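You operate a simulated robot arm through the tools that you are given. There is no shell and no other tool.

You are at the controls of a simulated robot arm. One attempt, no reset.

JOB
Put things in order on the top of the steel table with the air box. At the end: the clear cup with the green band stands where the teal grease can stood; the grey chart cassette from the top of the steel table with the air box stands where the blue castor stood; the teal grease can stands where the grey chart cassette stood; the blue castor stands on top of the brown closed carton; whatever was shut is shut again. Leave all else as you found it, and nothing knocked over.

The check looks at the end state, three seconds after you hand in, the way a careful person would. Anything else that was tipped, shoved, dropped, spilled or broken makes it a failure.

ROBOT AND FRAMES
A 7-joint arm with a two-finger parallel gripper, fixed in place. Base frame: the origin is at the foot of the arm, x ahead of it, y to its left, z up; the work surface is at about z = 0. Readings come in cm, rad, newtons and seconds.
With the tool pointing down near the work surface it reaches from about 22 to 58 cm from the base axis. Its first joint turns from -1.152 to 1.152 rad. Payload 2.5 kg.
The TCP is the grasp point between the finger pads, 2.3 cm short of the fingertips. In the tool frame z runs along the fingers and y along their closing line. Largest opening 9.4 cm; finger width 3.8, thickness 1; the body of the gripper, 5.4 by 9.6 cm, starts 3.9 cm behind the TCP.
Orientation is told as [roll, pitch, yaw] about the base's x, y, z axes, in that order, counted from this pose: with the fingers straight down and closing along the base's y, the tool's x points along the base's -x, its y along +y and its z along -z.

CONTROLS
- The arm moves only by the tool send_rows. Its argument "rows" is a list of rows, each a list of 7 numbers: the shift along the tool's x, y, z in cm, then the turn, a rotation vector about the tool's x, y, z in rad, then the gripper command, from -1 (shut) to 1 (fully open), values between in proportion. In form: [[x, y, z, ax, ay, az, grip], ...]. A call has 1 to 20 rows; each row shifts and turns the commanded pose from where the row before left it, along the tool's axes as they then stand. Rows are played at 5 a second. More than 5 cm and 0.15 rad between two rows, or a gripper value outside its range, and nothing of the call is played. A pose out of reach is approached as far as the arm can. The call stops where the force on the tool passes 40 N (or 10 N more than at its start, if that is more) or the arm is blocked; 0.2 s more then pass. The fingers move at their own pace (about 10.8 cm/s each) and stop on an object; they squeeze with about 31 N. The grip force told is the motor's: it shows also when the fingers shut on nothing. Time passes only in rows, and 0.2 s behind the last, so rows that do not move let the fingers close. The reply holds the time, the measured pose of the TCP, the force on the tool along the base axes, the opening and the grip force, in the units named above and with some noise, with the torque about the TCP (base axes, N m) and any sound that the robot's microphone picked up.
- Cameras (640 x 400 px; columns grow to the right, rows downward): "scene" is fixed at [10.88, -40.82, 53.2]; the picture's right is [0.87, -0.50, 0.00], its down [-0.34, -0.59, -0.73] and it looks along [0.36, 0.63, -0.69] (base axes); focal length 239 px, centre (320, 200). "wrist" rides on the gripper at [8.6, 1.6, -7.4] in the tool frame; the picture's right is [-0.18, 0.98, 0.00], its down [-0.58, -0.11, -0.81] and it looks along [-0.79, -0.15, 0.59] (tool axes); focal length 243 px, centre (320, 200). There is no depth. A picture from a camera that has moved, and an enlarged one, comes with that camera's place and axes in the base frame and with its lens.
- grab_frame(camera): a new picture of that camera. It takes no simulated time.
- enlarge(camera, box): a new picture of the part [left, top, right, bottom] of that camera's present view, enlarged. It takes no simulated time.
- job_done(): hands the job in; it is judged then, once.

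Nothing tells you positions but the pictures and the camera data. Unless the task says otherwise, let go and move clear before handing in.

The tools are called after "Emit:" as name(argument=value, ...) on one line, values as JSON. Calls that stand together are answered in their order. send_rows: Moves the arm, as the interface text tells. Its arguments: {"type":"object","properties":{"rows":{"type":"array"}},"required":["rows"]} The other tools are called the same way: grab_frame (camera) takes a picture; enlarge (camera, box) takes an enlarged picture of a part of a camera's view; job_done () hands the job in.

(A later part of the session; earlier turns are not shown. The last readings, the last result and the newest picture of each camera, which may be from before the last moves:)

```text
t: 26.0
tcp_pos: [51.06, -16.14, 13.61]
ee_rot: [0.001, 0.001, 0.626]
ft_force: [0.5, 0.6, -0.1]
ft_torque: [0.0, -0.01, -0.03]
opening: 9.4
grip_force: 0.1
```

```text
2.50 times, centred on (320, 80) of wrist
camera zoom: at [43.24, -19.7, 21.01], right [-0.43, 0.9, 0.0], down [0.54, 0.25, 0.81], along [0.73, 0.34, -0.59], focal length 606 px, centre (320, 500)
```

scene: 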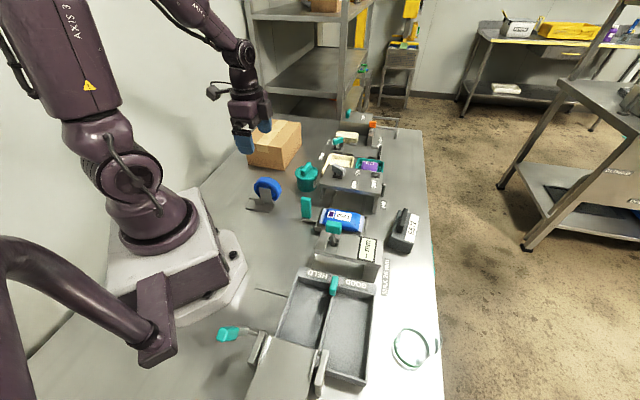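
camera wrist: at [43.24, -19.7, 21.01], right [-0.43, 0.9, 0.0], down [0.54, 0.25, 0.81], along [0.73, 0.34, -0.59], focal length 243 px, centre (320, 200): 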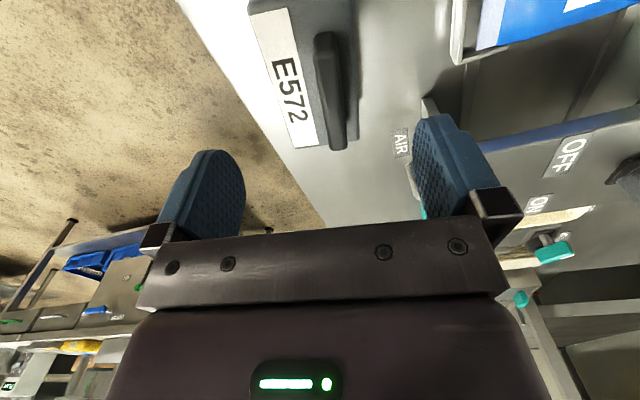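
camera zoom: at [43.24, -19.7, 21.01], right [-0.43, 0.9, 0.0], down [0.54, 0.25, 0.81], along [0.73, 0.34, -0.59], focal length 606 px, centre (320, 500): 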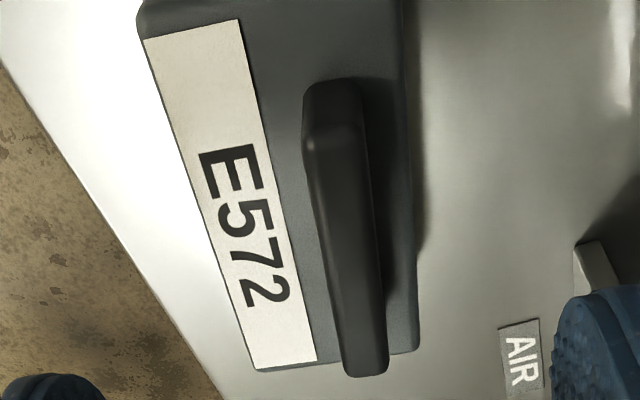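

The yaw matches; the box centre lies 0.4 cm to the tool's -y side. I correct that and descend to z = 3.6.

Emit:
send_rows(rows=[[0, -0.42, 2, 0, 0, 0, 1], [0, 0, 2.5, 0, 0, 0, 1], [0, 0, 2.5, 0, 0, 0, 1], [0, 0, 1.8, 0, 0, 0, 1], [0, 0, 1.2, 0, 0, 0, 1], [0, 0, 0, 0, 0, 0, 1]])

Emit:
enlarge(camera="scene", box=[340, 150, 460, 270])

Emit:
grab_frame(camera="wrist")

```text
t: 27.4
tcp_pos: [51.46, -16.53, 3.66]
ee_rot: [0.0, -0.002, 0.625]
ft_force: [-3.0, 0.4, 13.9]
ft_torque: [0.09, 0.05, 0.03]
opening: 9.4
grip_force: 0.1
```

```text
3.33 times, centred on (400, 210) of scene
camera zoom: at [10.87, -40.82, 53.21], right [0.87, -0.5, 0.0], down [-0.34, -0.59, -0.73], along [0.36, 0.63, -0.69], focal length 796 px, centre (53, 167)
```

zoom: 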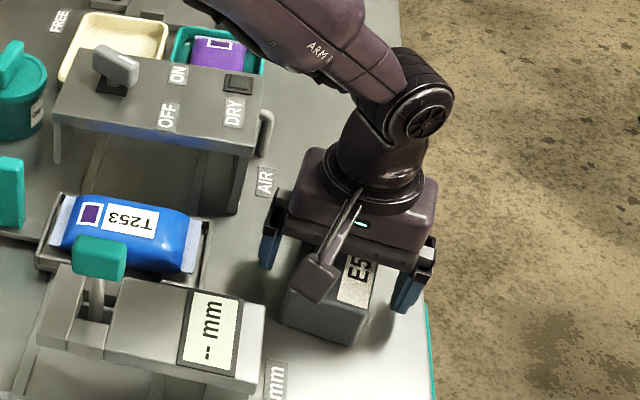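

```text
taken
camera wrist: at [43.54, -20.17, 11.08], right [-0.43, 0.9, 0.0], down [0.53, 0.25, 0.81], along [0.73, 0.34, -0.59], focal length 243 px, centre (320, 200)
```

wrist: 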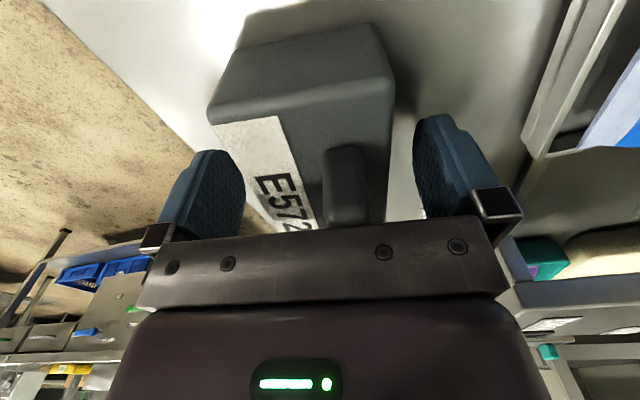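

The palm is just touching the handle (14 N), so I back up 0.4 cm before closing.

Emit:
send_rows(rows=[[0, 0, -0.4, 0, 0, 0, 1], [0, 0, 0, 0, 0, 0, 1]])

```text
t: 28.0
tcp_pos: [51.23, -16.52, 3.85]
ee_rot: [0.0, 0.0, 0.625]
ft_force: [0.2, -0.3, 0.9]
ft_torque: [-0.02, 0.02, 0.02]
opening: 9.39
grip_force: 0.1
```

Emit:
send_rows(rows=[[0, 0, 0, 0, 0, 0, -1], [0, 0, 0, 0, 0, 0, -1], [0, 0, 0, 0, 0, 0, -1], [0, 0, 0, 0, 0, 0, -1]])

Emit:
enlarge(camera="scene", box=[340, 150, 460, 270])

```text
t: 29.0
tcp_pos: [51.36, -16.53, 3.87]
ee_rot: [-0.001, 0.001, 0.624]
ft_force: [0.3, -0.2, 0.1]
ft_torque: [0.0, 0.04, 0.01]
opening: 5.96
grip_force: 31.2
```

```text
3.33 times, centred on (400, 210) of scene
camera zoom: at [10.88, -40.82, 53.2], right [0.87, -0.5, 0.0], down [-0.34, -0.59, -0.73], along [0.36, 0.63, -0.69], focal length 796 px, centre (53, 167)
```

zoom: 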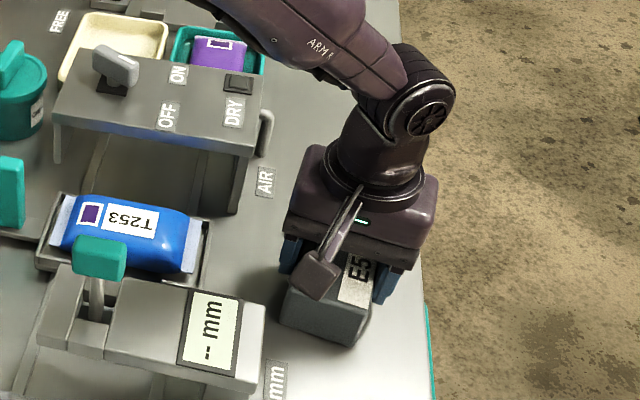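

Holding the cassette at 5.96 cm. I lift it.

Emit:
send_rows(rows=[[0, 0, -1, 0, 0, 0, -1], [0, 0, -2, 0, 0, 0, -1], [0, 0, -3, 0, 0, 0, -1], [0, 0, -3, 0, 0, 0, -1], [0, 0, -3, 0, 0, 0, -1], [0, 0, 0, 0, 0, 0, -1]])

Emit:
grab_frame(camera="scene")

Emit:
grab_frame(camera="wrist")

```text
t: 30.4
tcp_pos: [51.26, -16.48, 16.06]
ee_rot: [-0.002, 0.001, 0.625]
ft_force: [0.7, 0.9, -1.2]
ft_torque: [0.01, 0.02, 0.0]
opening: 5.97
grip_force: 31.0
```

```text
taken
```

scene: 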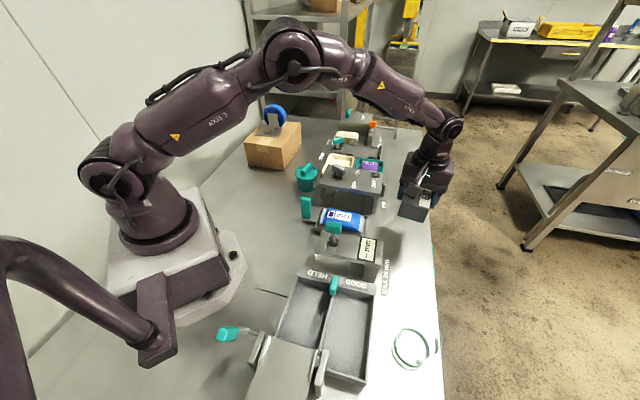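

```text
taken
camera wrist: at [43.49, -20.05, 23.47], right [-0.43, 0.9, 0.0], down [0.54, 0.25, 0.81], along [0.73, 0.34, -0.59], focal length 243 px, centre (320, 200)
```

wrist: 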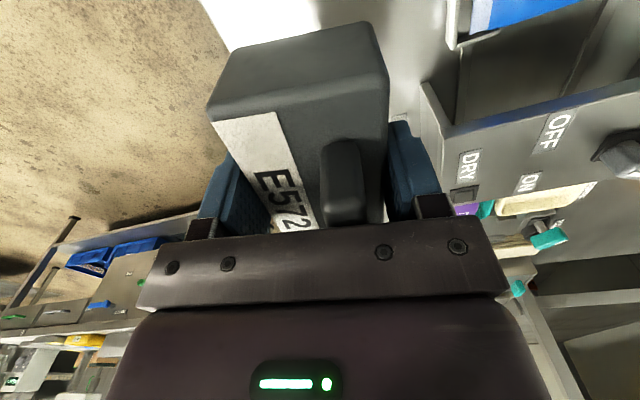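

The cassette is held firmly. I raise it and yaw the tool to the castor spot's orientation.

Emit:
send_rows(rows=[[0, 0, -3, 0, 0, 0, -1], [0, 0, -3, 0, 0, 0, -1], [0, 0, -2, 0, 0, 0, -1], [0, 0, 0, 0, 0, 0.1389, -1], [0, 0, 0, 0, 0, 0.1389, -1], [0, 0, 0, 0, 0, 0.1389, -1], [0, 0, 0, 0, 0, 0.1389, -1], [0, 0, 0, 0, 0, 0.1389, -1], [0, 0, 0, 0, 0, 0.1389, -1], [0, 0, 0, 0, 0, 0.1389, -1], [0, 0, 0, 0, 0, 0.1389, -1], [0, 0, 0, 0, 0, 0.1389, -1], [0, 0, 0, 0, 0, 0.1389, -1], [0, 0, 0, 0, 0, 0, -1]])

```text
t: 33.4
tcp_pos: [51.36, -16.44, 24.08]
ee_rot: [-0.001, -0.001, -0.767]
ft_force: [0.8, -0.3, -1.2]
ft_torque: [0.01, -0.01, 0.0]
opening: 5.96
grip_force: 30.9
```

Emit:
send_rows(rows=[[3.05, 0.25, 0, 0, 0, 0, -1], [3.05, 0.25, 0, 0, 0, 0, -1], [3.05, 0.25, 0, 0, 0, 0, -1], [3.05, 0.25, 0, 0, 0, 0, -1], [3.05, 0.25, 0, 0, 0, 0, -1], [3.05, 0.25, 0, 0, 0, 0, -1], [3.05, 0.25, 0, 0, 0, 0, -1], [3.05, 0.25, 0, 0, 0, 0, -1], [3.05, 0.25, 0, 0, 0, 0, -1], [3.05, 0.25, 0, 0, 0, 0, -1], [3.05, 0.25, 0, 0, 0, 0, -1], [3.05, 0.25, 0, 0, 0, 0, -1], [3.05, 0.25, 0, 0, 0, 0, -1], [3.05, 0.25, 0, 0, 0, 0, -1], [0, 0, 0, 0, 0, 0, -1]])

Emit:
grab_frame(camera="scene")

```text
t: 36.6
tcp_pos: [22.77, 15.55, 24.02]
ee_rot: [0.001, 0.0, -0.764]
ft_force: [-0.6, 0.1, -1.5]
ft_torque: [0.02, 0.04, -0.02]
opening: 5.98
grip_force: 31.0
```

```text
taken
```

scene: 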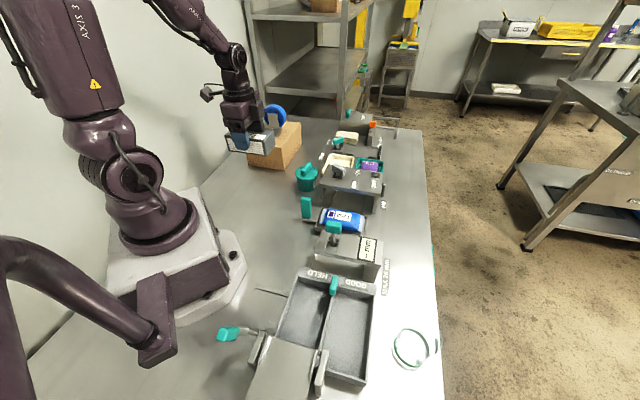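

The cassette is above the castor's old spot. I lower it toward the table.

Emit:
send_rows(rows=[[0, 0, 3, 0, 0, 0, -1], [0, 0, 3, 0, 0, 0, -1], [0, 0, 3, 0, 0, 0, -1], [0, 0, 3, 0, 0, 0, -1], [0, 0, 3, 0, 0, 0, -1], [0, 0, 2.5, 0, 0, 0, -1], [0, 0, 1.5, 0, 0, 0, -1], [0, 0, 0.5, 0, 0, 0, -1], [0, 0, 0, 0, 0, 0, -1]])

Emit:
enlarge(camera="scene", box=[210, 110, 340, 230])

```text
t: 38.6
tcp_pos: [22.98, 15.63, 4.35]
ee_rot: [0.0, 0.001, -0.765]
ft_force: [-1.1, -0.2, -1.4]
ft_torque: [-0.01, 0.01, 0.0]
opening: 5.95
grip_force: 30.2
```

```text
3.33 times, centred on (275, 170) of scene
camera zoom: at [10.88, -40.82, 53.2], right [0.87, -0.5, 0.0], down [-0.34, -0.59, -0.73], along [0.36, 0.63, -0.69], focal length 796 px, centre (470, 300)
```

zoom: 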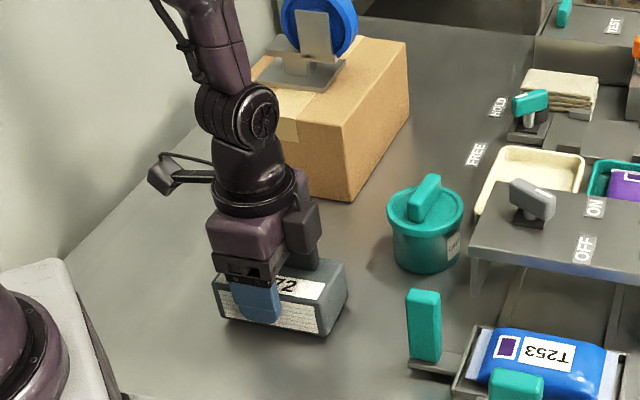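

Emit:
send_rows(rows=[[0, 0, 0.2, 0, 0, 0, -1], [0, 0, 0.15, 0, 0, 0, -1], [0, 0, 0.15, 0, 0, 0, -1], [0, 0, 0, 0, 0, 0, -1]])

```text
t: 39.6
tcp_pos: [22.98, 15.65, 3.92]
ee_rot: [0.0, 0.0, -0.764]
ft_force: [0.6, 0.2, -2.1]
ft_torque: [0.07, 0.01, 0.02]
opening: 5.94
grip_force: 30.9
```

Emit:
send_rows(rows=[[0, 0, 0.1, 0, 0, 0, -1], [0, 0, 0, 0, 0, 0, -1]])

```text
t: 40.2
tcp_pos: [23.04, 15.54, 3.8]
ee_rot: [0.0, 0.0, -0.763]
ft_force: [-2.9, -1.6, 11.7]
ft_torque: [-0.24, -0.31, -0.19]
opening: 5.94
grip_force: 31.0
```

The cassette touches the table. I ease off a hair and release.

Emit:
send_rows(rows=[[0, 0, -0.08, 0, 0, 0, -1], [0, 0, 0, 0, 0, 0, 0.4], [0, 0, 0, 0, 0, 0, 1], [0, 0, 0, 0, 0, 0, 1]])

Emit:
enlarge(camera="scene", box=[210, 110, 340, 230])

```text
t: 41.2
tcp_pos: [23.01, 15.69, 3.91]
ee_rot: [-0.001, 0.0, -0.764]
ft_force: [0.6, 0.0, -0.4]
ft_torque: [0.03, 0.01, 0.03]
opening: 9.39
grip_force: 0.0
```

```text
3.33 times, centred on (275, 170) of scene
camera zoom: at [10.88, -40.82, 53.2], right [0.87, -0.5, 0.0], down [-0.34, -0.59, -0.73], along [0.36, 0.63, -0.69], focal length 796 px, centre (470, 300)
```

zoom: 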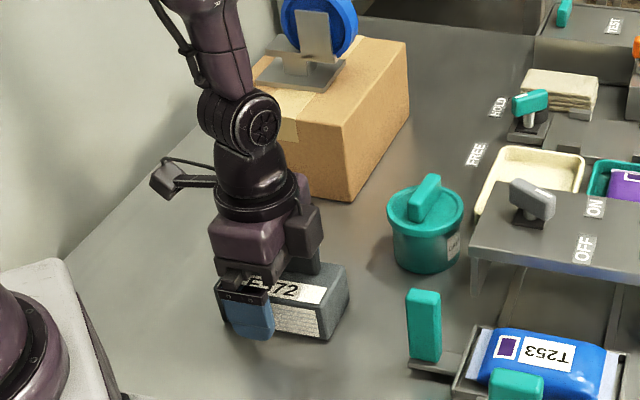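

The cassette stands on the castor's old spot. I rise straight up and take a view of the can and its surroundings.

Emit:
send_rows(rows=[[0, 0, -2, 0, 0, 0, 1], [0, 0, -4, 0, 0, 0, 1], [0, 0, -4, 0, 0, 0, 1], [0, 0, -4, 0, 0, 0, 1], [0, 0, -4, 0, 0, 0, 1], [0, 0, -3, 0, 0, 0, 1], [0, 0, 0, 0, 0, -0.128, 1], [0, 0, 0, 0, 0, -0.128, 1], [0, 0, 0, 0, 0, -0.128, 1], [-1.9, 2.0, 0, 0, 0, 0, 1], [-1.9, 2.0, 0, 0, 0, 0, 1], [0, 0, 0, 0, 0, 0, 1]])

Emit:
grab_frame(camera="wrist")

Emit:
enlarge(camera="wrist", box=[220, 20, 440, 180])

Emit:
grab_frame(camera="scene")

```text
t: 43.8
tcp_pos: [27.91, 17.89, 24.91]
ee_rot: [0.002, 0.0, -0.381]
ft_force: [0.4, 0.2, 0.2]
ft_torque: [0.0, 0.01, -0.03]
opening: 9.41
grip_force: 0.1
```

```text
taken
camera wrist: at [20.64, 22.78, 32.36], right [0.54, 0.84, 0.0], down [0.5, -0.32, 0.81], along [0.68, -0.43, -0.59], focal length 243 px, centre (320, 200)
```

wrist: 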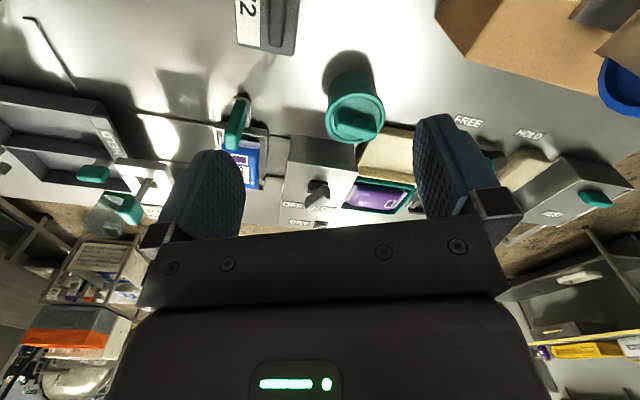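

```text
2.50 times, centred on (330, 100) of wrist
camera zoom: at [20.64, 22.78, 32.36], right [0.54, 0.84, 0.0], down [0.5, -0.32, 0.81], along [0.68, -0.43, -0.59], focal length 606 px, centre (295, 450)
```

zoom: 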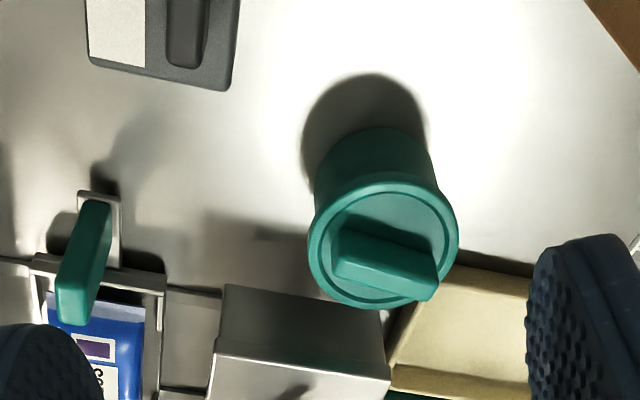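

```text
taken
```

scene: 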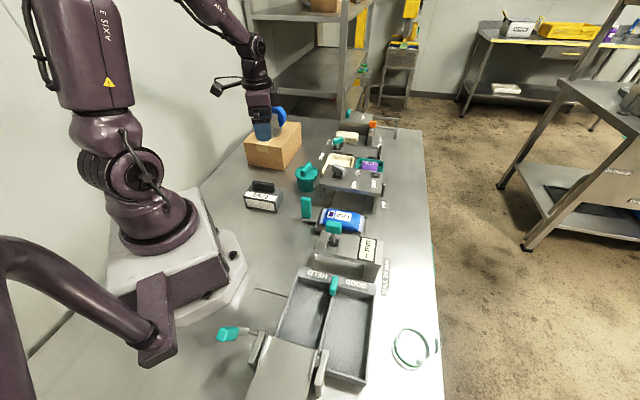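

The can is centred near (38.75, 16.5), lid about 7.7 cm across, with ample room around it. I move above it.

Emit:
send_rows(rows=[[-2.645, 0.685, 2.5, 0, 0, 0, 1], [-2.645, 0.685, 2.5, 0, 0, 0, 1], [-2.645, 0.685, 2.5, 0, 0, 0, 1], [-2.645, 0.685, 2.5, 0, 0, 0, 1], [0, 0, 1, 0, 0, 0, 1], [0, 0, 0, 0, 0, 0, 1]])

Emit:
grab_frame(camera="wrist")

Emit:
enlarge(camera="scene", box=[250, 110, 380, 220])

```text
t: 45.2
tcp_pos: [38.84, 16.54, 13.98]
ee_rot: [-0.002, -0.001, -0.381]
ft_force: [0.0, 0.4, -0.5]
ft_torque: [0.0, -0.03, -0.02]
opening: 9.4
grip_force: 0.1
```

```text
taken
camera wrist: at [31.47, 21.39, 21.35], right [0.54, 0.84, 0.0], down [0.5, -0.32, 0.81], along [0.68, -0.43, -0.59], focal length 243 px, centre (320, 200)
```

wrist: 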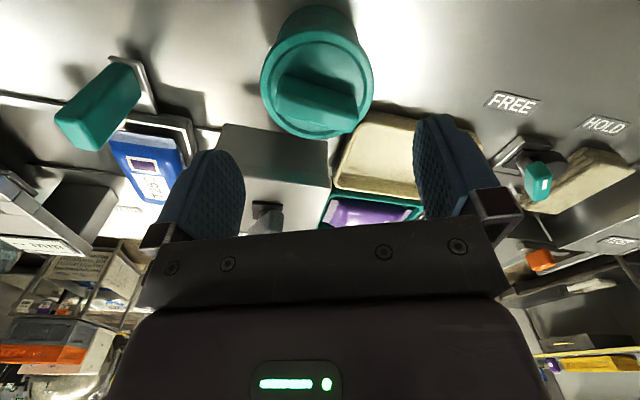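

```text
3.64 times, centred on (315, 165) of scene
camera zoom: at [10.88, -40.82, 53.2], right [0.87, -0.5, 0.0], down [-0.34, -0.59, -0.73], along [0.36, 0.63, -0.69], focal length 868 px, centre (338, 327)
```

zoom: 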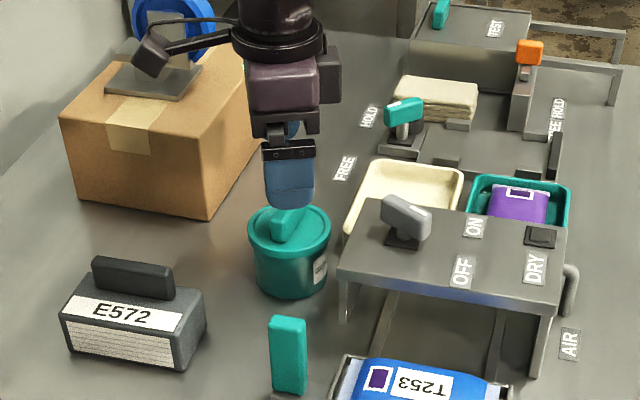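

Well centred over the can. I descend carefully, checking for contact with the knob.

Emit:
send_rows(rows=[[0, -0.2, 2.5, 0, 0, 0, 1], [0, 0, 2.5, 0, 0, 0, 1], [0, 0, 2, 0, 0, 0, 1], [0, 0, 1, 0, 0, 0, 1], [0, 0, 0.5, 0, 0, 0, 1], [0, 0, 0, 0, 0, 0, 1]])

Emit:
grab_frame(camera="wrist")

Emit:
enlarge(camera="scene", box=[270, 130, 360, 210])

```text
t: 46.6
tcp_pos: [38.71, 16.38, 5.42]
ee_rot: [0.001, -0.001, -0.381]
ft_force: [-0.4, -0.6, 0.1]
ft_torque: [-0.03, -0.01, 0.0]
opening: 9.39
grip_force: 0.1
```

```text
taken
camera wrist: at [31.42, 21.24, 12.85], right [0.54, 0.84, 0.0], down [0.5, -0.32, 0.81], along [0.68, -0.43, -0.59], focal length 243 px, centre (320, 200)
```

wrist: 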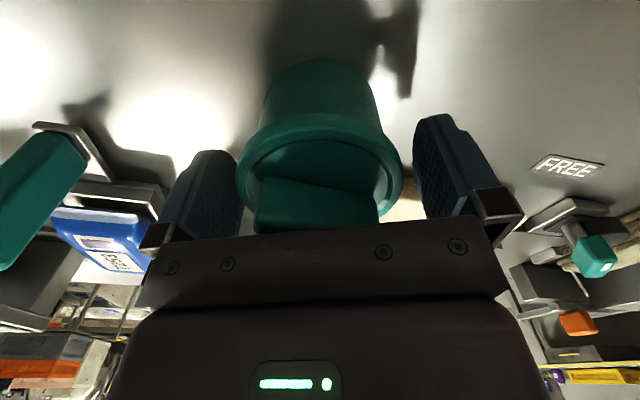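

```text
5.00 times, centred on (315, 170) of scene
camera zoom: at [10.88, -40.82, 53.2], right [0.87, -0.5, 0.0], down [-0.34, -0.59, -0.73], along [0.36, 0.63, -0.69], focal length 1194 px, centre (345, 350)
```

zoom: 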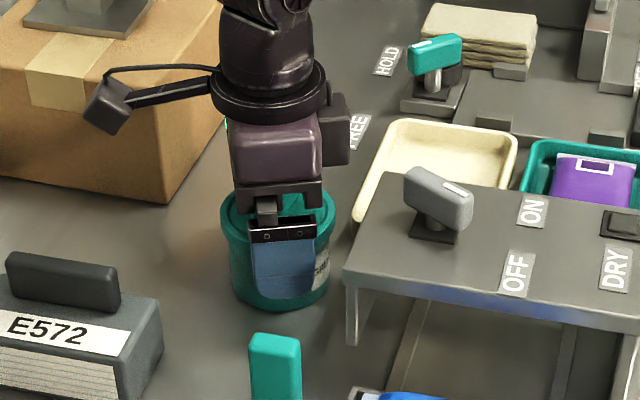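

Emit:
send_rows(rows=[[0, 0, 0.3, 0, 0, 0, 1], [0, 0, 0.2, 0, 0, 0, 1], [0, 0, 0, 0, 0, 0, 1]])

```text
t: 47.4
tcp_pos: [38.71, 16.42, 5.07]
ee_rot: [0.0, 0.001, -0.382]
ft_force: [0.2, -0.1, 0.3]
ft_torque: [0.01, -0.02, 0.01]
opening: 9.41
grip_force: 0.0
```

No contact and the pads are level with the lid rim. I close.

Emit:
send_rows(rows=[[0, 0, 0, 0, 0, 0, -1], [0, 0, 0, 0, 0, 0, -1], [0, 0, 0, 0, 0, 0, -1]])

Emit:
grab_frame(camera="wrist")

Emit:
enlarge(camera="scene", box=[270, 130, 360, 210])

```text
t: 48.2
tcp_pos: [38.74, 16.36, 5.0]
ee_rot: [0.001, 0.0, -0.38]
ft_force: [0.5, -0.9, -1.3]
ft_torque: [-0.03, 0.01, 0.0]
opening: 7.63
grip_force: 31.2
```

```text
taken
camera wrist: at [31.43, 21.22, 12.41], right [0.54, 0.84, 0.0], down [0.5, -0.32, 0.81], along [0.68, -0.43, -0.59], focal length 243 px, centre (320, 200)
```

wrist: 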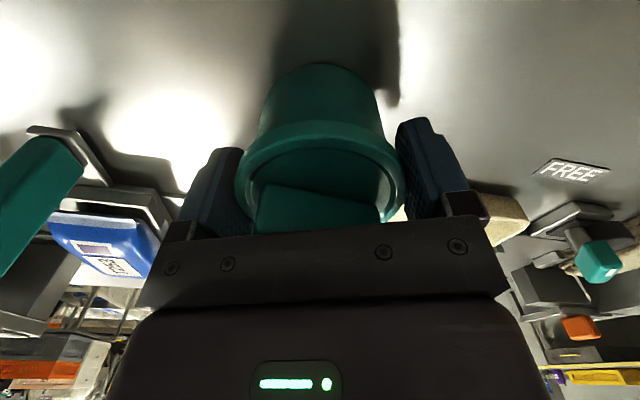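

```text
5.00 times, centred on (315, 170) of scene
camera zoom: at [10.88, -40.82, 53.2], right [0.87, -0.5, 0.0], down [-0.34, -0.59, -0.73], along [0.36, 0.63, -0.69], focal length 1194 px, centre (345, 350)
```

zoom: 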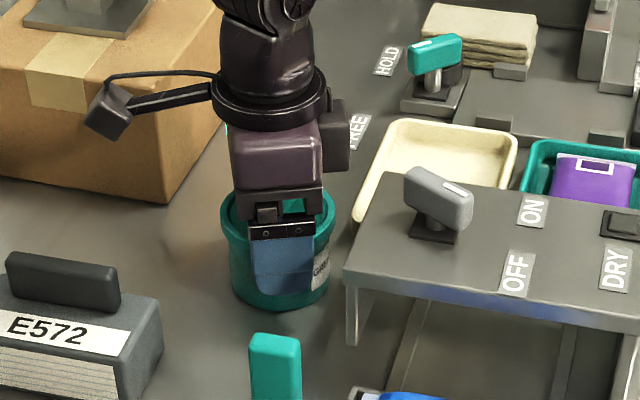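

Grip at 7.63 cm, matching the lid rim. I lift slightly and check that the whole can comes along.

Emit:
send_rows(rows=[[0, 0, -0.5, 0, 0, 0, -1], [0, 0, -1, 0, 0, 0, -1], [0, 0, -1, 0, 0, 0, -1], [0, 0, 0, 0, 0, 0, -1]])

Emit:
grab_frame(camera="wrist")

Emit:
enlarge(camera="scene", box=[270, 130, 360, 210])

```text
t: 49.2
tcp_pos: [38.8, 16.41, 7.38]
ee_rot: [0.001, 0.0, -0.382]
ft_force: [-0.5, -0.4, -1.7]
ft_torque: [-0.02, 0.0, -0.04]
opening: 7.63
grip_force: 30.4
```

```text
taken
camera wrist: at [31.44, 21.26, 14.94], right [0.54, 0.84, 0.0], down [0.5, -0.32, 0.81], along [0.68, -0.43, -0.59], focal length 243 px, centre (320, 200)
```

wrist: 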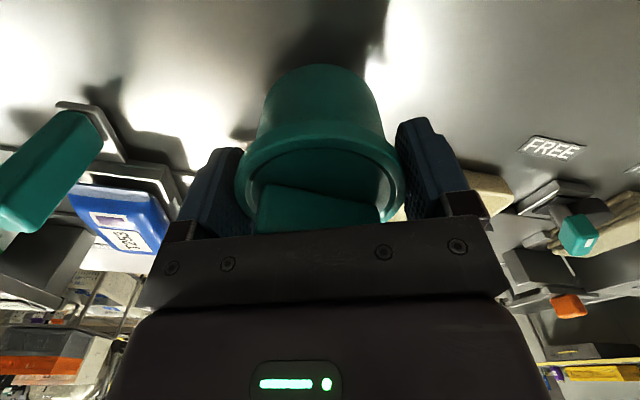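

```text
5.00 times, centred on (315, 170) of scene
camera zoom: at [10.88, -40.82, 53.2], right [0.87, -0.5, 0.0], down [-0.34, -0.59, -0.73], along [0.36, 0.63, -0.69], focal length 1194 px, centre (345, 350)
```

zoom: 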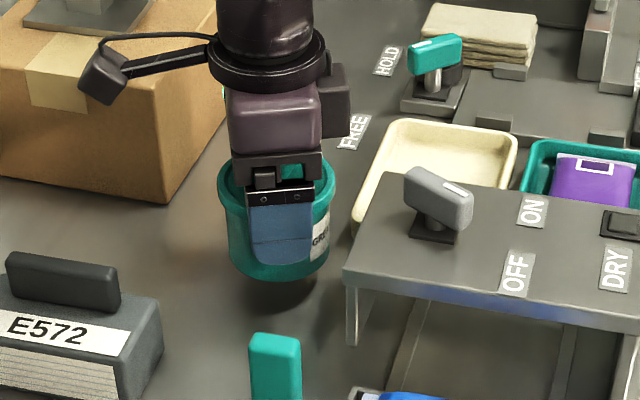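

The whole can lifts as one piece. I raise it and carry it over to the cassette's old spot.

Emit:
send_rows(rows=[[0, 0, -3, 0, 0, 0, -1], [0, 0, -3.2, 0, 0, 0, -1], [0, 0, -3.2, 0, 0, 0, -1], [0, 0, -3.2, 0, 0, 0, -1], [-2.17, -2.345, 0, 0, 0, 0, -1], [-2.17, -2.345, 0, 0, 0, 0, -1], [-2.17, -2.345, 0, 0, 0, 0, -1], [-2.17, -2.345, 0, 0, 0, 0, -1], [-2.17, -2.345, 0, 0, 0, 0, -1], [-2.17, -2.345, 0, 0, 0, 0, -1], [-2.17, -2.345, 0, 0, 0, 0, -1], [-2.17, -2.345, 0, 0, 0, 0, -1], [-2.17, -2.345, 0, 0, 0, 0, -1], [-2.17, -2.345, 0, 0, 0, 0, -1], [-2.17, -2.345, 0, 0, 0, 0, -1], [0, 0, 0, 0, 0, 0, -1]])

Emit:
grab_frame(camera="scene")

Emit:
grab_frame(camera="wrist")

```text
t: 52.6
tcp_pos: [51.31, -16.61, 20.13]
ee_rot: [-0.002, -0.002, -0.381]
ft_force: [0.2, 0.0, -1.0]
ft_torque: [0.01, -0.03, -0.01]
opening: 7.63
grip_force: 30.8
```

```text
taken
```

scene: 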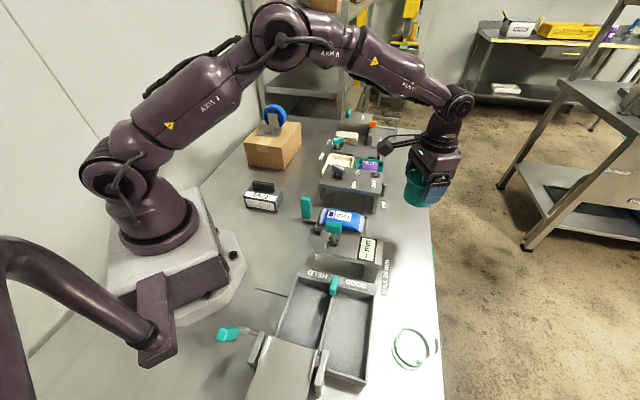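

```text
taken
camera wrist: at [43.96, -11.74, 27.5], right [0.54, 0.84, 0.0], down [0.5, -0.32, 0.81], along [0.68, -0.43, -0.59], focal length 243 px, centre (320, 200)
```

wrist: 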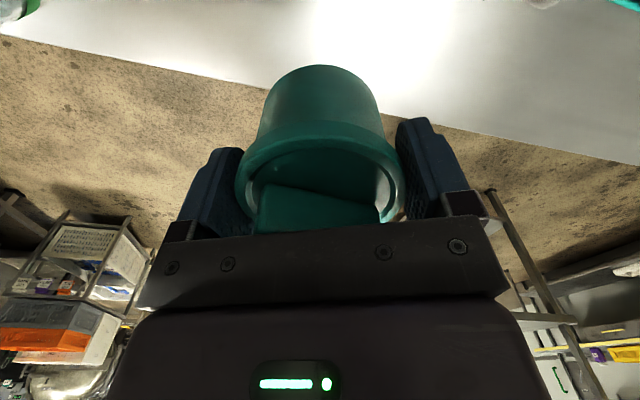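

Above the target. I lower the can to just over the table.

Emit:
send_rows(rows=[[0, 0, 3, 0, 0, 0, -1], [0, 0, 3, 0, 0, 0, -1], [0, 0, 3, 0, 0, 0, -1], [0, 0, 3, 0, 0, 0, -1], [0, 0, 1.8, 0, 0, 0, -1], [0, 0, 0.8, 0, 0, 0, -1], [0, 0, 0, 0, 0, 0, -1]])

Emit:
enlarge(camera="scene", box=[350, 140, 460, 250])

```text
t: 54.2
tcp_pos: [51.38, -16.54, 5.48]
ee_rot: [0.002, 0.0, -0.38]
ft_force: [0.1, -0.6, -3.0]
ft_torque: [-0.02, 0.03, 0.0]
opening: 7.64
grip_force: 30.9
```

```text
3.64 times, centred on (405, 195) of scene
camera zoom: at [10.88, -40.82, 53.2], right [0.87, -0.5, 0.0], down [-0.34, -0.59, -0.73], along [0.36, 0.63, -0.69], focal length 868 px, centre (11, 218)
```

zoom: 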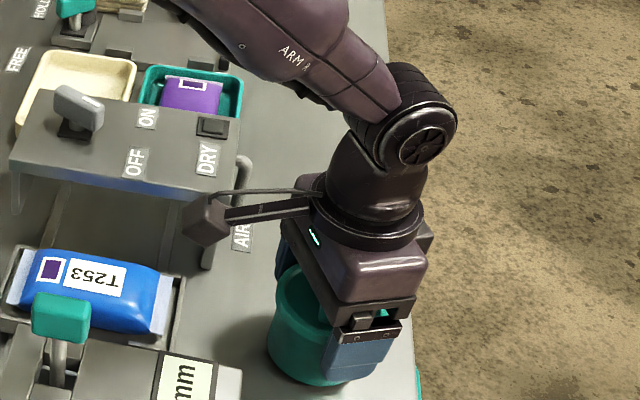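

Emit:
send_rows(rows=[[0, 0, 0.2, 0, 0, 0, -1], [0, 0, 0.15, 0, 0, 0, -1], [0, 0, 0.1, 0, 0, 0, -1], [0, 0, 0, 0, 0, 0, -1]])

```text
t: 55.2
tcp_pos: [51.28, -16.49, 4.97]
ee_rot: [0.0, -0.001, -0.381]
ft_force: [0.2, 0.2, -2.6]
ft_torque: [0.02, 0.01, 0.0]
opening: 7.66
grip_force: 31.0
```

Emit:
send_rows(rows=[[0, 0, 0.1, 0, 0, 0, -1], [0, 0, 0, 0, 0, 0, -1]])

```text
t: 55.8
tcp_pos: [51.27, -16.48, 4.96]
ee_rot: [0.0, 0.0, -0.381]
ft_force: [-2.8, 1.5, 4.1]
ft_torque: [-0.08, 0.07, -0.03]
opening: 7.62
grip_force: 30.4
```

The can touches the table. I release it.

Emit:
send_rows(rows=[[0, 0, -0.05, 0, 0, 0, -1], [0, 0, 0, 0, 0, 0, 0.75], [0, 0, 0, 0, 0, 0, 1], [0, 0, 0, 0, 0, 0, 1]])

Emit:
grab_frame(camera="wrist")

```text
t: 56.8
tcp_pos: [51.32, -16.48, 4.82]
ee_rot: [0.0, 0.0, -0.381]
ft_force: [-1.2, -0.1, 0.7]
ft_torque: [0.0, 0.01, -0.02]
opening: 9.39
grip_force: 0.2
```

```text
taken
camera wrist: at [43.96, -11.64, 12.42], right [0.54, 0.84, 0.0], down [0.5, -0.32, 0.81], along [0.68, -0.43, -0.59], focal length 243 px, centre (320, 200)
```

wrist: 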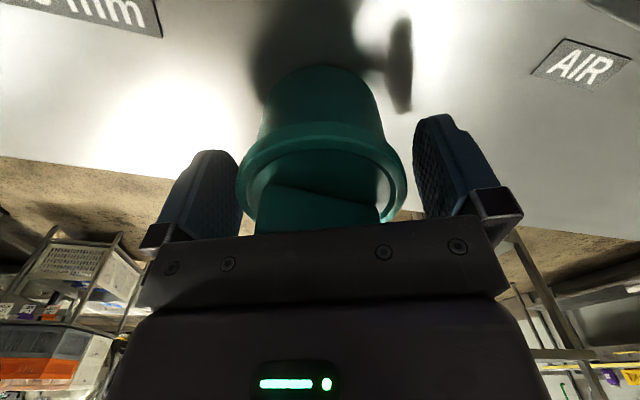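

The can stands on the cassette's old spot. Before heading for the cup, I check the dark structure at the lower left of the scene and the cup region.

Emit:
enlarge(camera="scene", box=[0, 200, 300, 400])

Emit:
send_rows(rows=[[0, 0, -2, 0, 0, 0, 1], [0, 0, -4, 0, 0, 0, 1], [0, 0, -4, 0, 0, 0, 1], [0, 0, -4, 0, 0, 0, 1], [0, 0, -4, 0, 0, 0, 1], [0, 0, -2, 0, 0, 0, 1], [0, 0, 0, 0, 0, 0.115, 1], [0, 0, 0, 0, 0, 0.115, 1], [0, 0, 0, 0, 0, 0.115, 1], [0, 0, 0, 0, 0, 0.115, 1]])

Emit:
grab_frame(camera="scene")

```text
2.00 times, centred on (150, 300) of scene
camera zoom: at [10.88, -40.82, 53.2], right [0.87, -0.5, 0.0], down [-0.34, -0.59, -0.73], along [0.36, 0.63, -0.69], focal length 477 px, centre (660, 0)
```

zoom: 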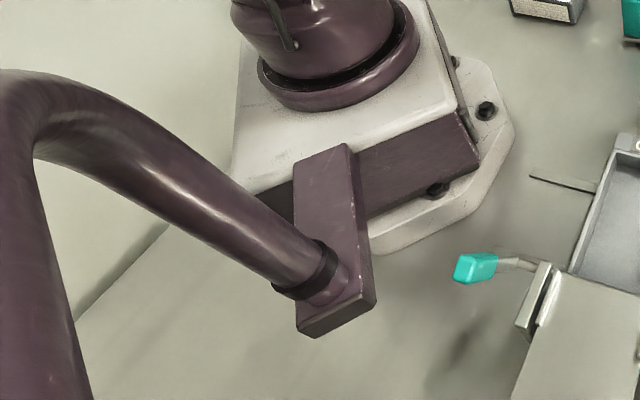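

```text
t: 59.0
tcp_pos: [51.36, -16.61, 24.93]
ee_rot: [0.0, 0.0, -0.843]
ft_force: [-0.4, -0.5, 0.0]
ft_torque: [0.04, 0.03, 0.01]
opening: 9.43
grip_force: 0.0
```

```text
taken
```

scene: 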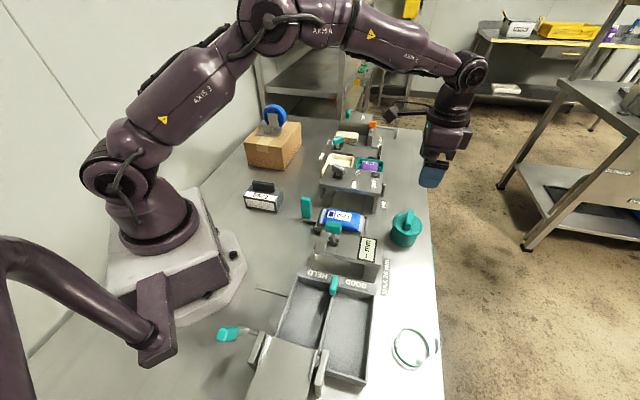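

The dark tube is only the scene camera's mast on the far side of the base, out of my path. I move to a viewing pose short of the cup.

Emit:
send_rows(rows=[[1.42, -3.9, 0, 0, 0, 0, 1], [1.42, -3.9, 0, 0, 0, 0, 1], [1.42, -3.9, 0, 0, 0, 0, 1], [1.42, -3.9, 0, 0, 0, 0, 1], [1.42, -3.9, 0, 0, 0, 0, 1], [1.42, -3.9, 0, 0, 0, 0, 1], [1.42, -3.9, 0, 0, 0, 0, 1], [0, 0, 0, 0, 0, 0, 1]])

Emit:
grab_frame(camera="wrist")

Emit:
grab_frame(camera="scene")

```text
t: 60.8
tcp_pos: [24.27, -27.24, 24.97]
ee_rot: [0.0, 0.0, -0.84]
ft_force: [-0.1, -0.6, 0.2]
ft_torque: [-0.02, 0.01, 0.02]
opening: 9.4
grip_force: 0.1
```

```text
taken
camera wrist: at [19.78, -19.63, 32.4], right [0.86, 0.52, 0.0], down [0.31, -0.51, 0.81], along [0.42, -0.69, -0.59], focal length 243 px, centre (320, 200)
```

wrist: 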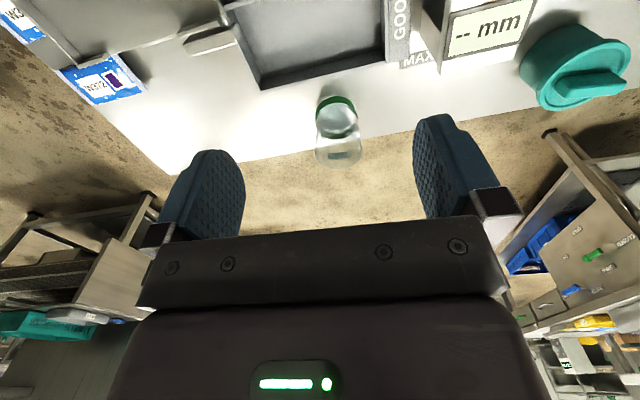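

```text
taken
```

scene: 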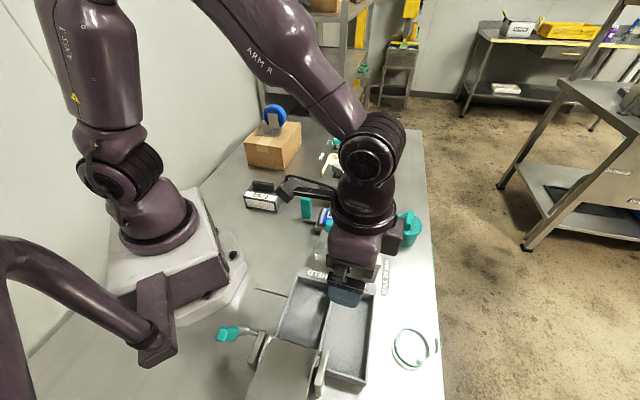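

Emit:
enlarge(camera="wrist", box=[280, 70, 400, 190])

Emit:
enlarge(camera="scene", box=[370, 310, 460, 390])

```text
3.33 times, centred on (340, 130) of wrist
camera zoom: at [19.78, -19.63, 32.4], right [0.86, 0.52, 0.0], down [0.31, -0.51, 0.81], along [0.42, -0.69, -0.59], focal length 809 px, centre (253, 433)
```

zoom: 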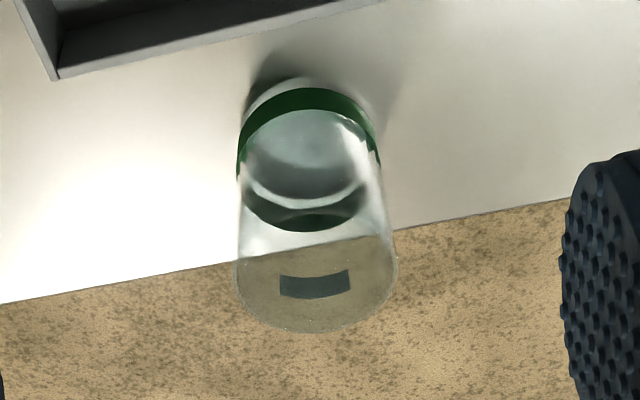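

```text
5.00 times, centred on (415, 350) of scene
camera zoom: at [10.88, -40.82, 53.2], right [0.87, -0.5, 0.0], down [-0.34, -0.59, -0.73], along [0.36, 0.63, -0.69], focal length 1194 px, centre (-155, -550)
```

zoom: 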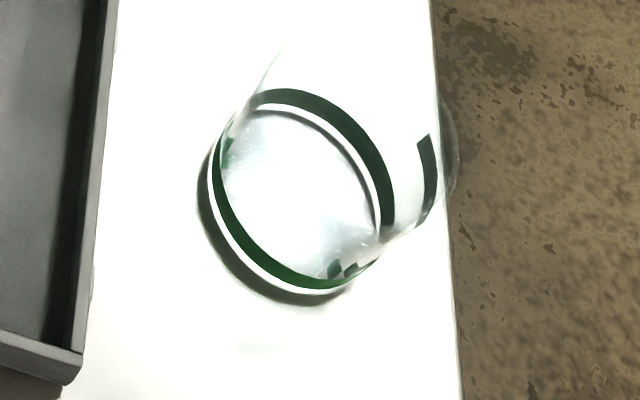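

The cup stands near (33, -37), about 6.2 cm across and 9.2 cm tall, with the closing line parallel to the bin edge. I go above it.

Emit:
send_rows(rows=[[-3.27, 0.035, 1.5, 0, 0, 0, 1], [-3.27, 0.035, 1.5, 0, 0, 0, 1], [-3.27, 0.035, 2, 0, 0, 0, 1], [-3.27, 0.035, 2, 0, 0, 0, 1], [0, 0, 2, 0, 0, 0, 1], [0, 0, 0, 0, 0, 0, 1]])

Emit:
grab_frame(camera="wrist")

Emit:
grab_frame(camera="scene")

Emit:
enlarge(camera="wrist", box=[230, 0, 430, 160])

```text
t: 62.2
tcp_pos: [33.18, -36.9, 15.81]
ee_rot: [0.001, 0.0, -0.841]
ft_force: [0.4, -1.0, -0.4]
ft_torque: [-0.01, 0.01, 0.02]
opening: 9.4
grip_force: 0.0
```

```text
taken
camera wrist: at [28.72, -29.27, 23.33], right [0.86, 0.52, 0.0], down [0.31, -0.51, 0.81], along [0.42, -0.69, -0.59], focal length 243 px, centre (320, 200)
```

wrist: 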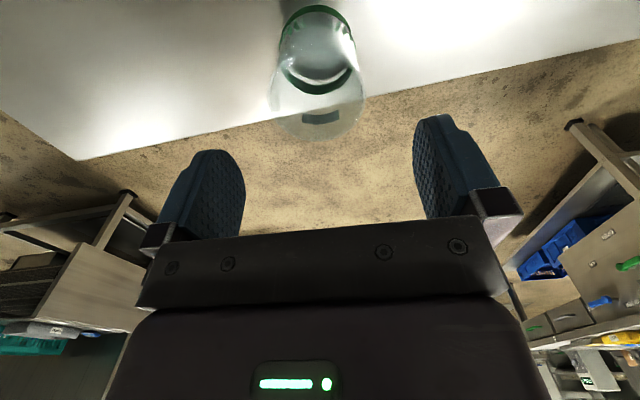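

```text
taken
```

scene: 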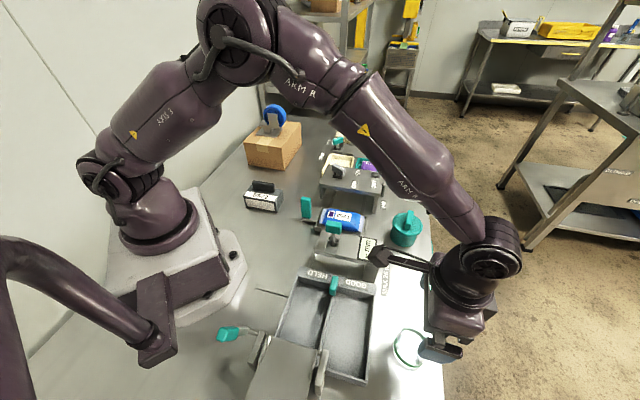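

```text
2.50 times, centred on (330, 80) of wrist
camera zoom: at [28.72, -29.27, 23.33], right [0.86, 0.52, 0.0], down [0.31, -0.51, 0.81], along [0.42, -0.69, -0.59], focal length 606 px, centre (295, 500)
```

zoom: 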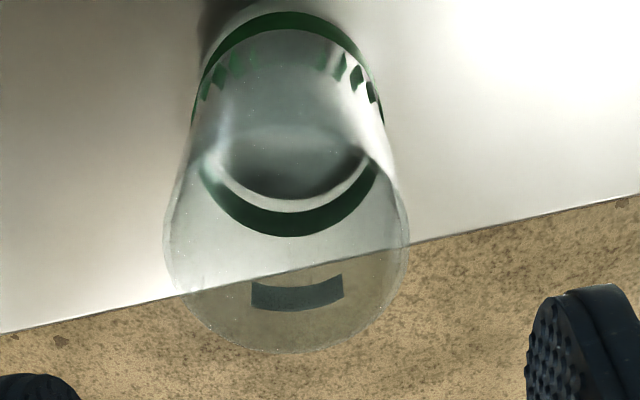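

The cup's centre is (0.24, -0.23) cm off in the tool frame; I correct this and descend around it, keeping the palm above the rim.

Emit:
send_rows(rows=[[0.24, -0.23, 1.5, 0, 0, 0, 1], [0, 0, 2.4, 0, 0, 0, 1], [0, 0, 2.4, 0, 0, 0, 1], [0, 0, 1.5, 0, 0, 0, 1], [0, 0, 0, 0, 0, 0, 1]])

Emit:
grab_frame(camera="wrist")

Emit:
enlarge(camera="scene", box=[370, 270, 490, 390])

```text
t: 63.4
tcp_pos: [32.82, -36.98, 8.11]
ee_rot: [0.001, -0.001, -0.843]
ft_force: [0.0, 0.2, -0.1]
ft_torque: [-0.01, 0.01, 0.02]
opening: 9.42
grip_force: 0.0
```

```text
taken
camera wrist: at [28.35, -29.21, 15.54], right [0.86, 0.52, 0.0], down [0.31, -0.51, 0.81], along [0.42, -0.69, -0.59], focal length 243 px, centre (320, 200)
```

wrist: 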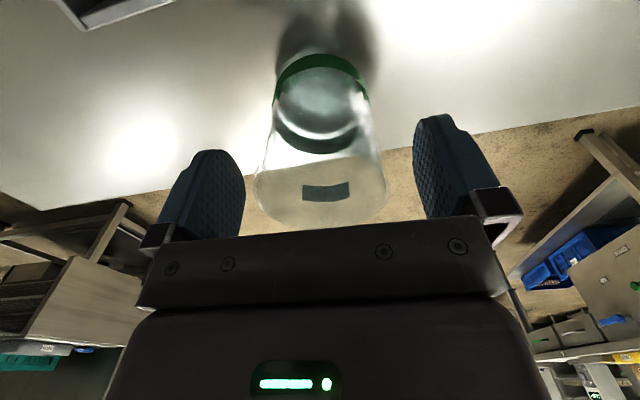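

```text
3.33 times, centred on (430, 330) of scene
camera zoom: at [10.88, -40.82, 53.2], right [0.87, -0.5, 0.0], down [-0.34, -0.59, -0.73], along [0.36, 0.63, -0.69], focal length 796 px, centre (-47, -233)
```

zoom: 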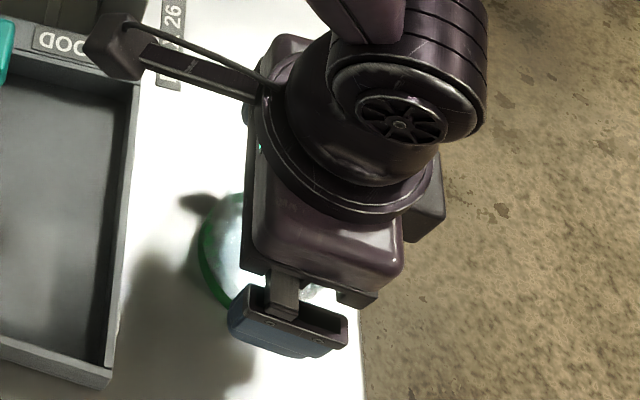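

Emit:
send_rows(rows=[[0, 0, 0.8, 0, 0, 0, 1], [0, 0, 0.8, 0, 0, 0, 1], [0, 0, 0, 0, 0, 0, 1]])

Emit:
grab_frame(camera="wrist")

```text
t: 64.2
tcp_pos: [32.76, -36.92, 6.62]
ee_rot: [0.0, 0.001, -0.84]
ft_force: [-0.3, -0.1, 0.2]
ft_torque: [-0.01, 0.0, 0.02]
opening: 9.4
grip_force: 0.1
```

```text
taken
camera wrist: at [28.35, -29.24, 13.97], right [0.86, 0.52, 0.0], down [0.31, -0.51, 0.81], along [0.42, -0.69, -0.59], focal length 243 px, centre (320, 200)
```

wrist: 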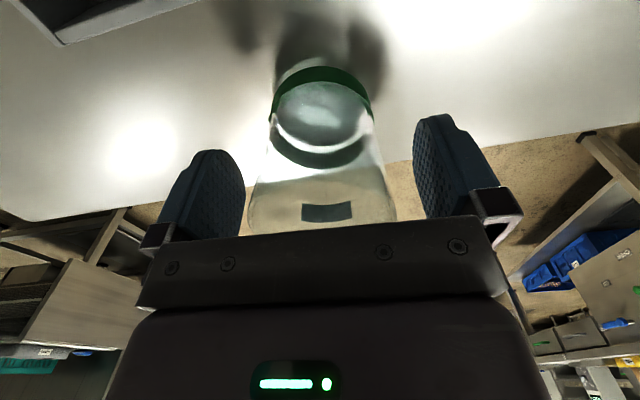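

The cup is centred between the pads. I close gently.

Emit:
send_rows(rows=[[0, 0, 0, 0, 0, 0, 0.4], [0, 0, 0, 0, 0, 0, 0.2], [0, 0, 0, 0, 0, 0, -1], [0, 0, 0, 0, 0, 0, -1]])

Emit:
grab_frame(camera="wrist")

```text
t: 65.2
tcp_pos: [32.75, -36.91, 6.6]
ee_rot: [0.0, -0.001, -0.842]
ft_force: [0.4, 0.4, 0.6]
ft_torque: [-0.03, 0.0, -0.02]
opening: 6.44
grip_force: 30.7
```

```text
taken
camera wrist: at [28.34, -29.23, 13.98], right [0.86, 0.52, 0.0], down [0.31, -0.51, 0.81], along [0.42, -0.69, -0.59], focal length 243 px, centre (320, 200)
```

wrist: 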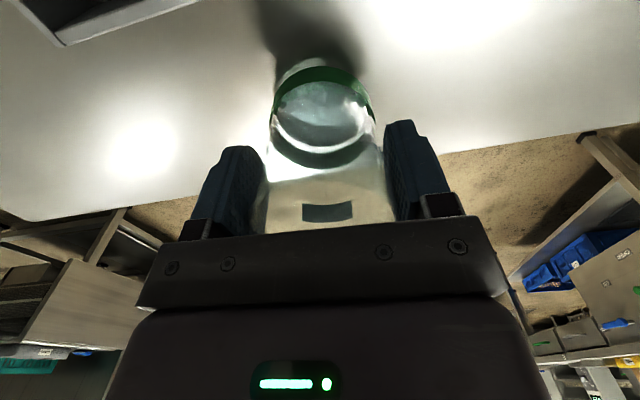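

Grip holds the cup at 6.44 cm. I lift slowly and check it comes up straight.

Emit:
send_rows(rows=[[0, 0, -0.5, 0, 0, 0, -1], [0, 0, -1, 0, 0, 0, -1], [0, 0, -1.5, 0, 0, 0, -1], [0, 0, 0, 0, 0, 0, -1]])

Emit:
grab_frame(camera="wrist")

Emit:
enlarge(camera="scene", box=[370, 270, 490, 390])

```text
t: 66.2
tcp_pos: [32.83, -36.9, 9.54]
ee_rot: [0.0, 0.0, -0.84]
ft_force: [0.2, 0.2, -1.5]
ft_torque: [-0.01, 0.02, 0.0]
opening: 6.46
grip_force: 31.1
```

```text
taken
camera wrist: at [28.39, -29.18, 17.01], right [0.86, 0.52, 0.0], down [0.31, -0.51, 0.81], along [0.42, -0.69, -0.59], focal length 243 px, centre (320, 200)
```

wrist: 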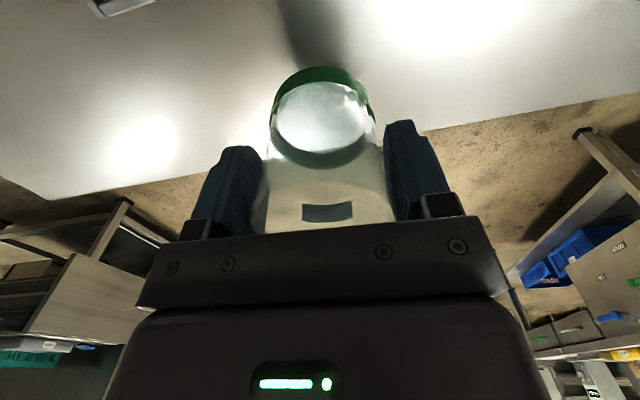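

```text
3.33 times, centred on (430, 330) of scene
camera zoom: at [10.88, -40.82, 53.2], right [0.87, -0.5, 0.0], down [-0.34, -0.59, -0.73], along [0.36, 0.63, -0.69], focal length 796 px, centre (-47, -233)
```

zoom: 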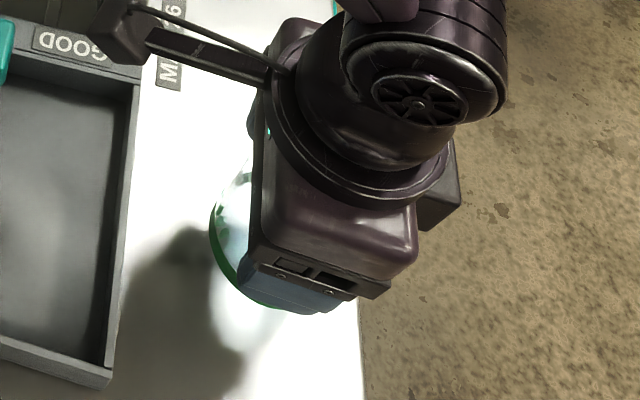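

The cup is held upright and clear. I raise it high and turn to the yaw for the can's old spot.

Emit:
send_rows(rows=[[0, 0, -2, 0, 0, 0, -1], [0, 0, -3, 0, 0, 0, -1], [0, 0, -3, 0, 0, 0, -1], [0, 0, -3, 0, 0, 0, -1], [0, 0, -3, 0, 0, 0, -1], [0, 0, -2, 0, 0, 0, -1], [0, 0, 0, 0, 0, -0.115, -1], [0, 0, 0, 0, 0, -0.115, -1], [0, 0, 0, 0, 0, -0.115, -1], [0, 0, 0, 0, 0, -0.115, -1], [0, 0, 0, 0, 0, 0, -1]])

Emit:
grab_frame(camera="scene")

```text
t: 68.6
tcp_pos: [32.88, -36.94, 25.49]
ee_rot: [-0.001, -0.001, -0.38]
ft_force: [0.4, -0.8, 1.0]
ft_torque: [0.02, -0.05, 0.01]
opening: 6.48
grip_force: 30.9
```

```text
taken
```

scene: 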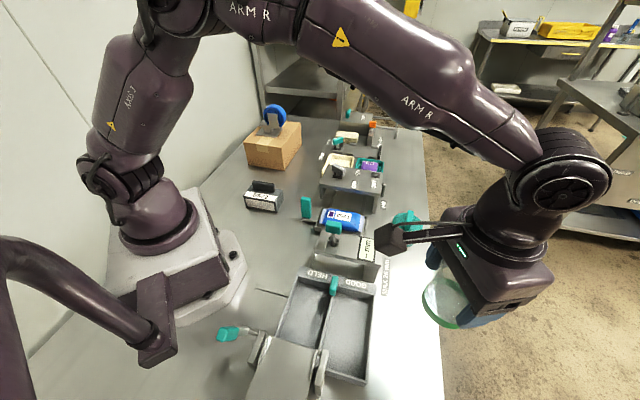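

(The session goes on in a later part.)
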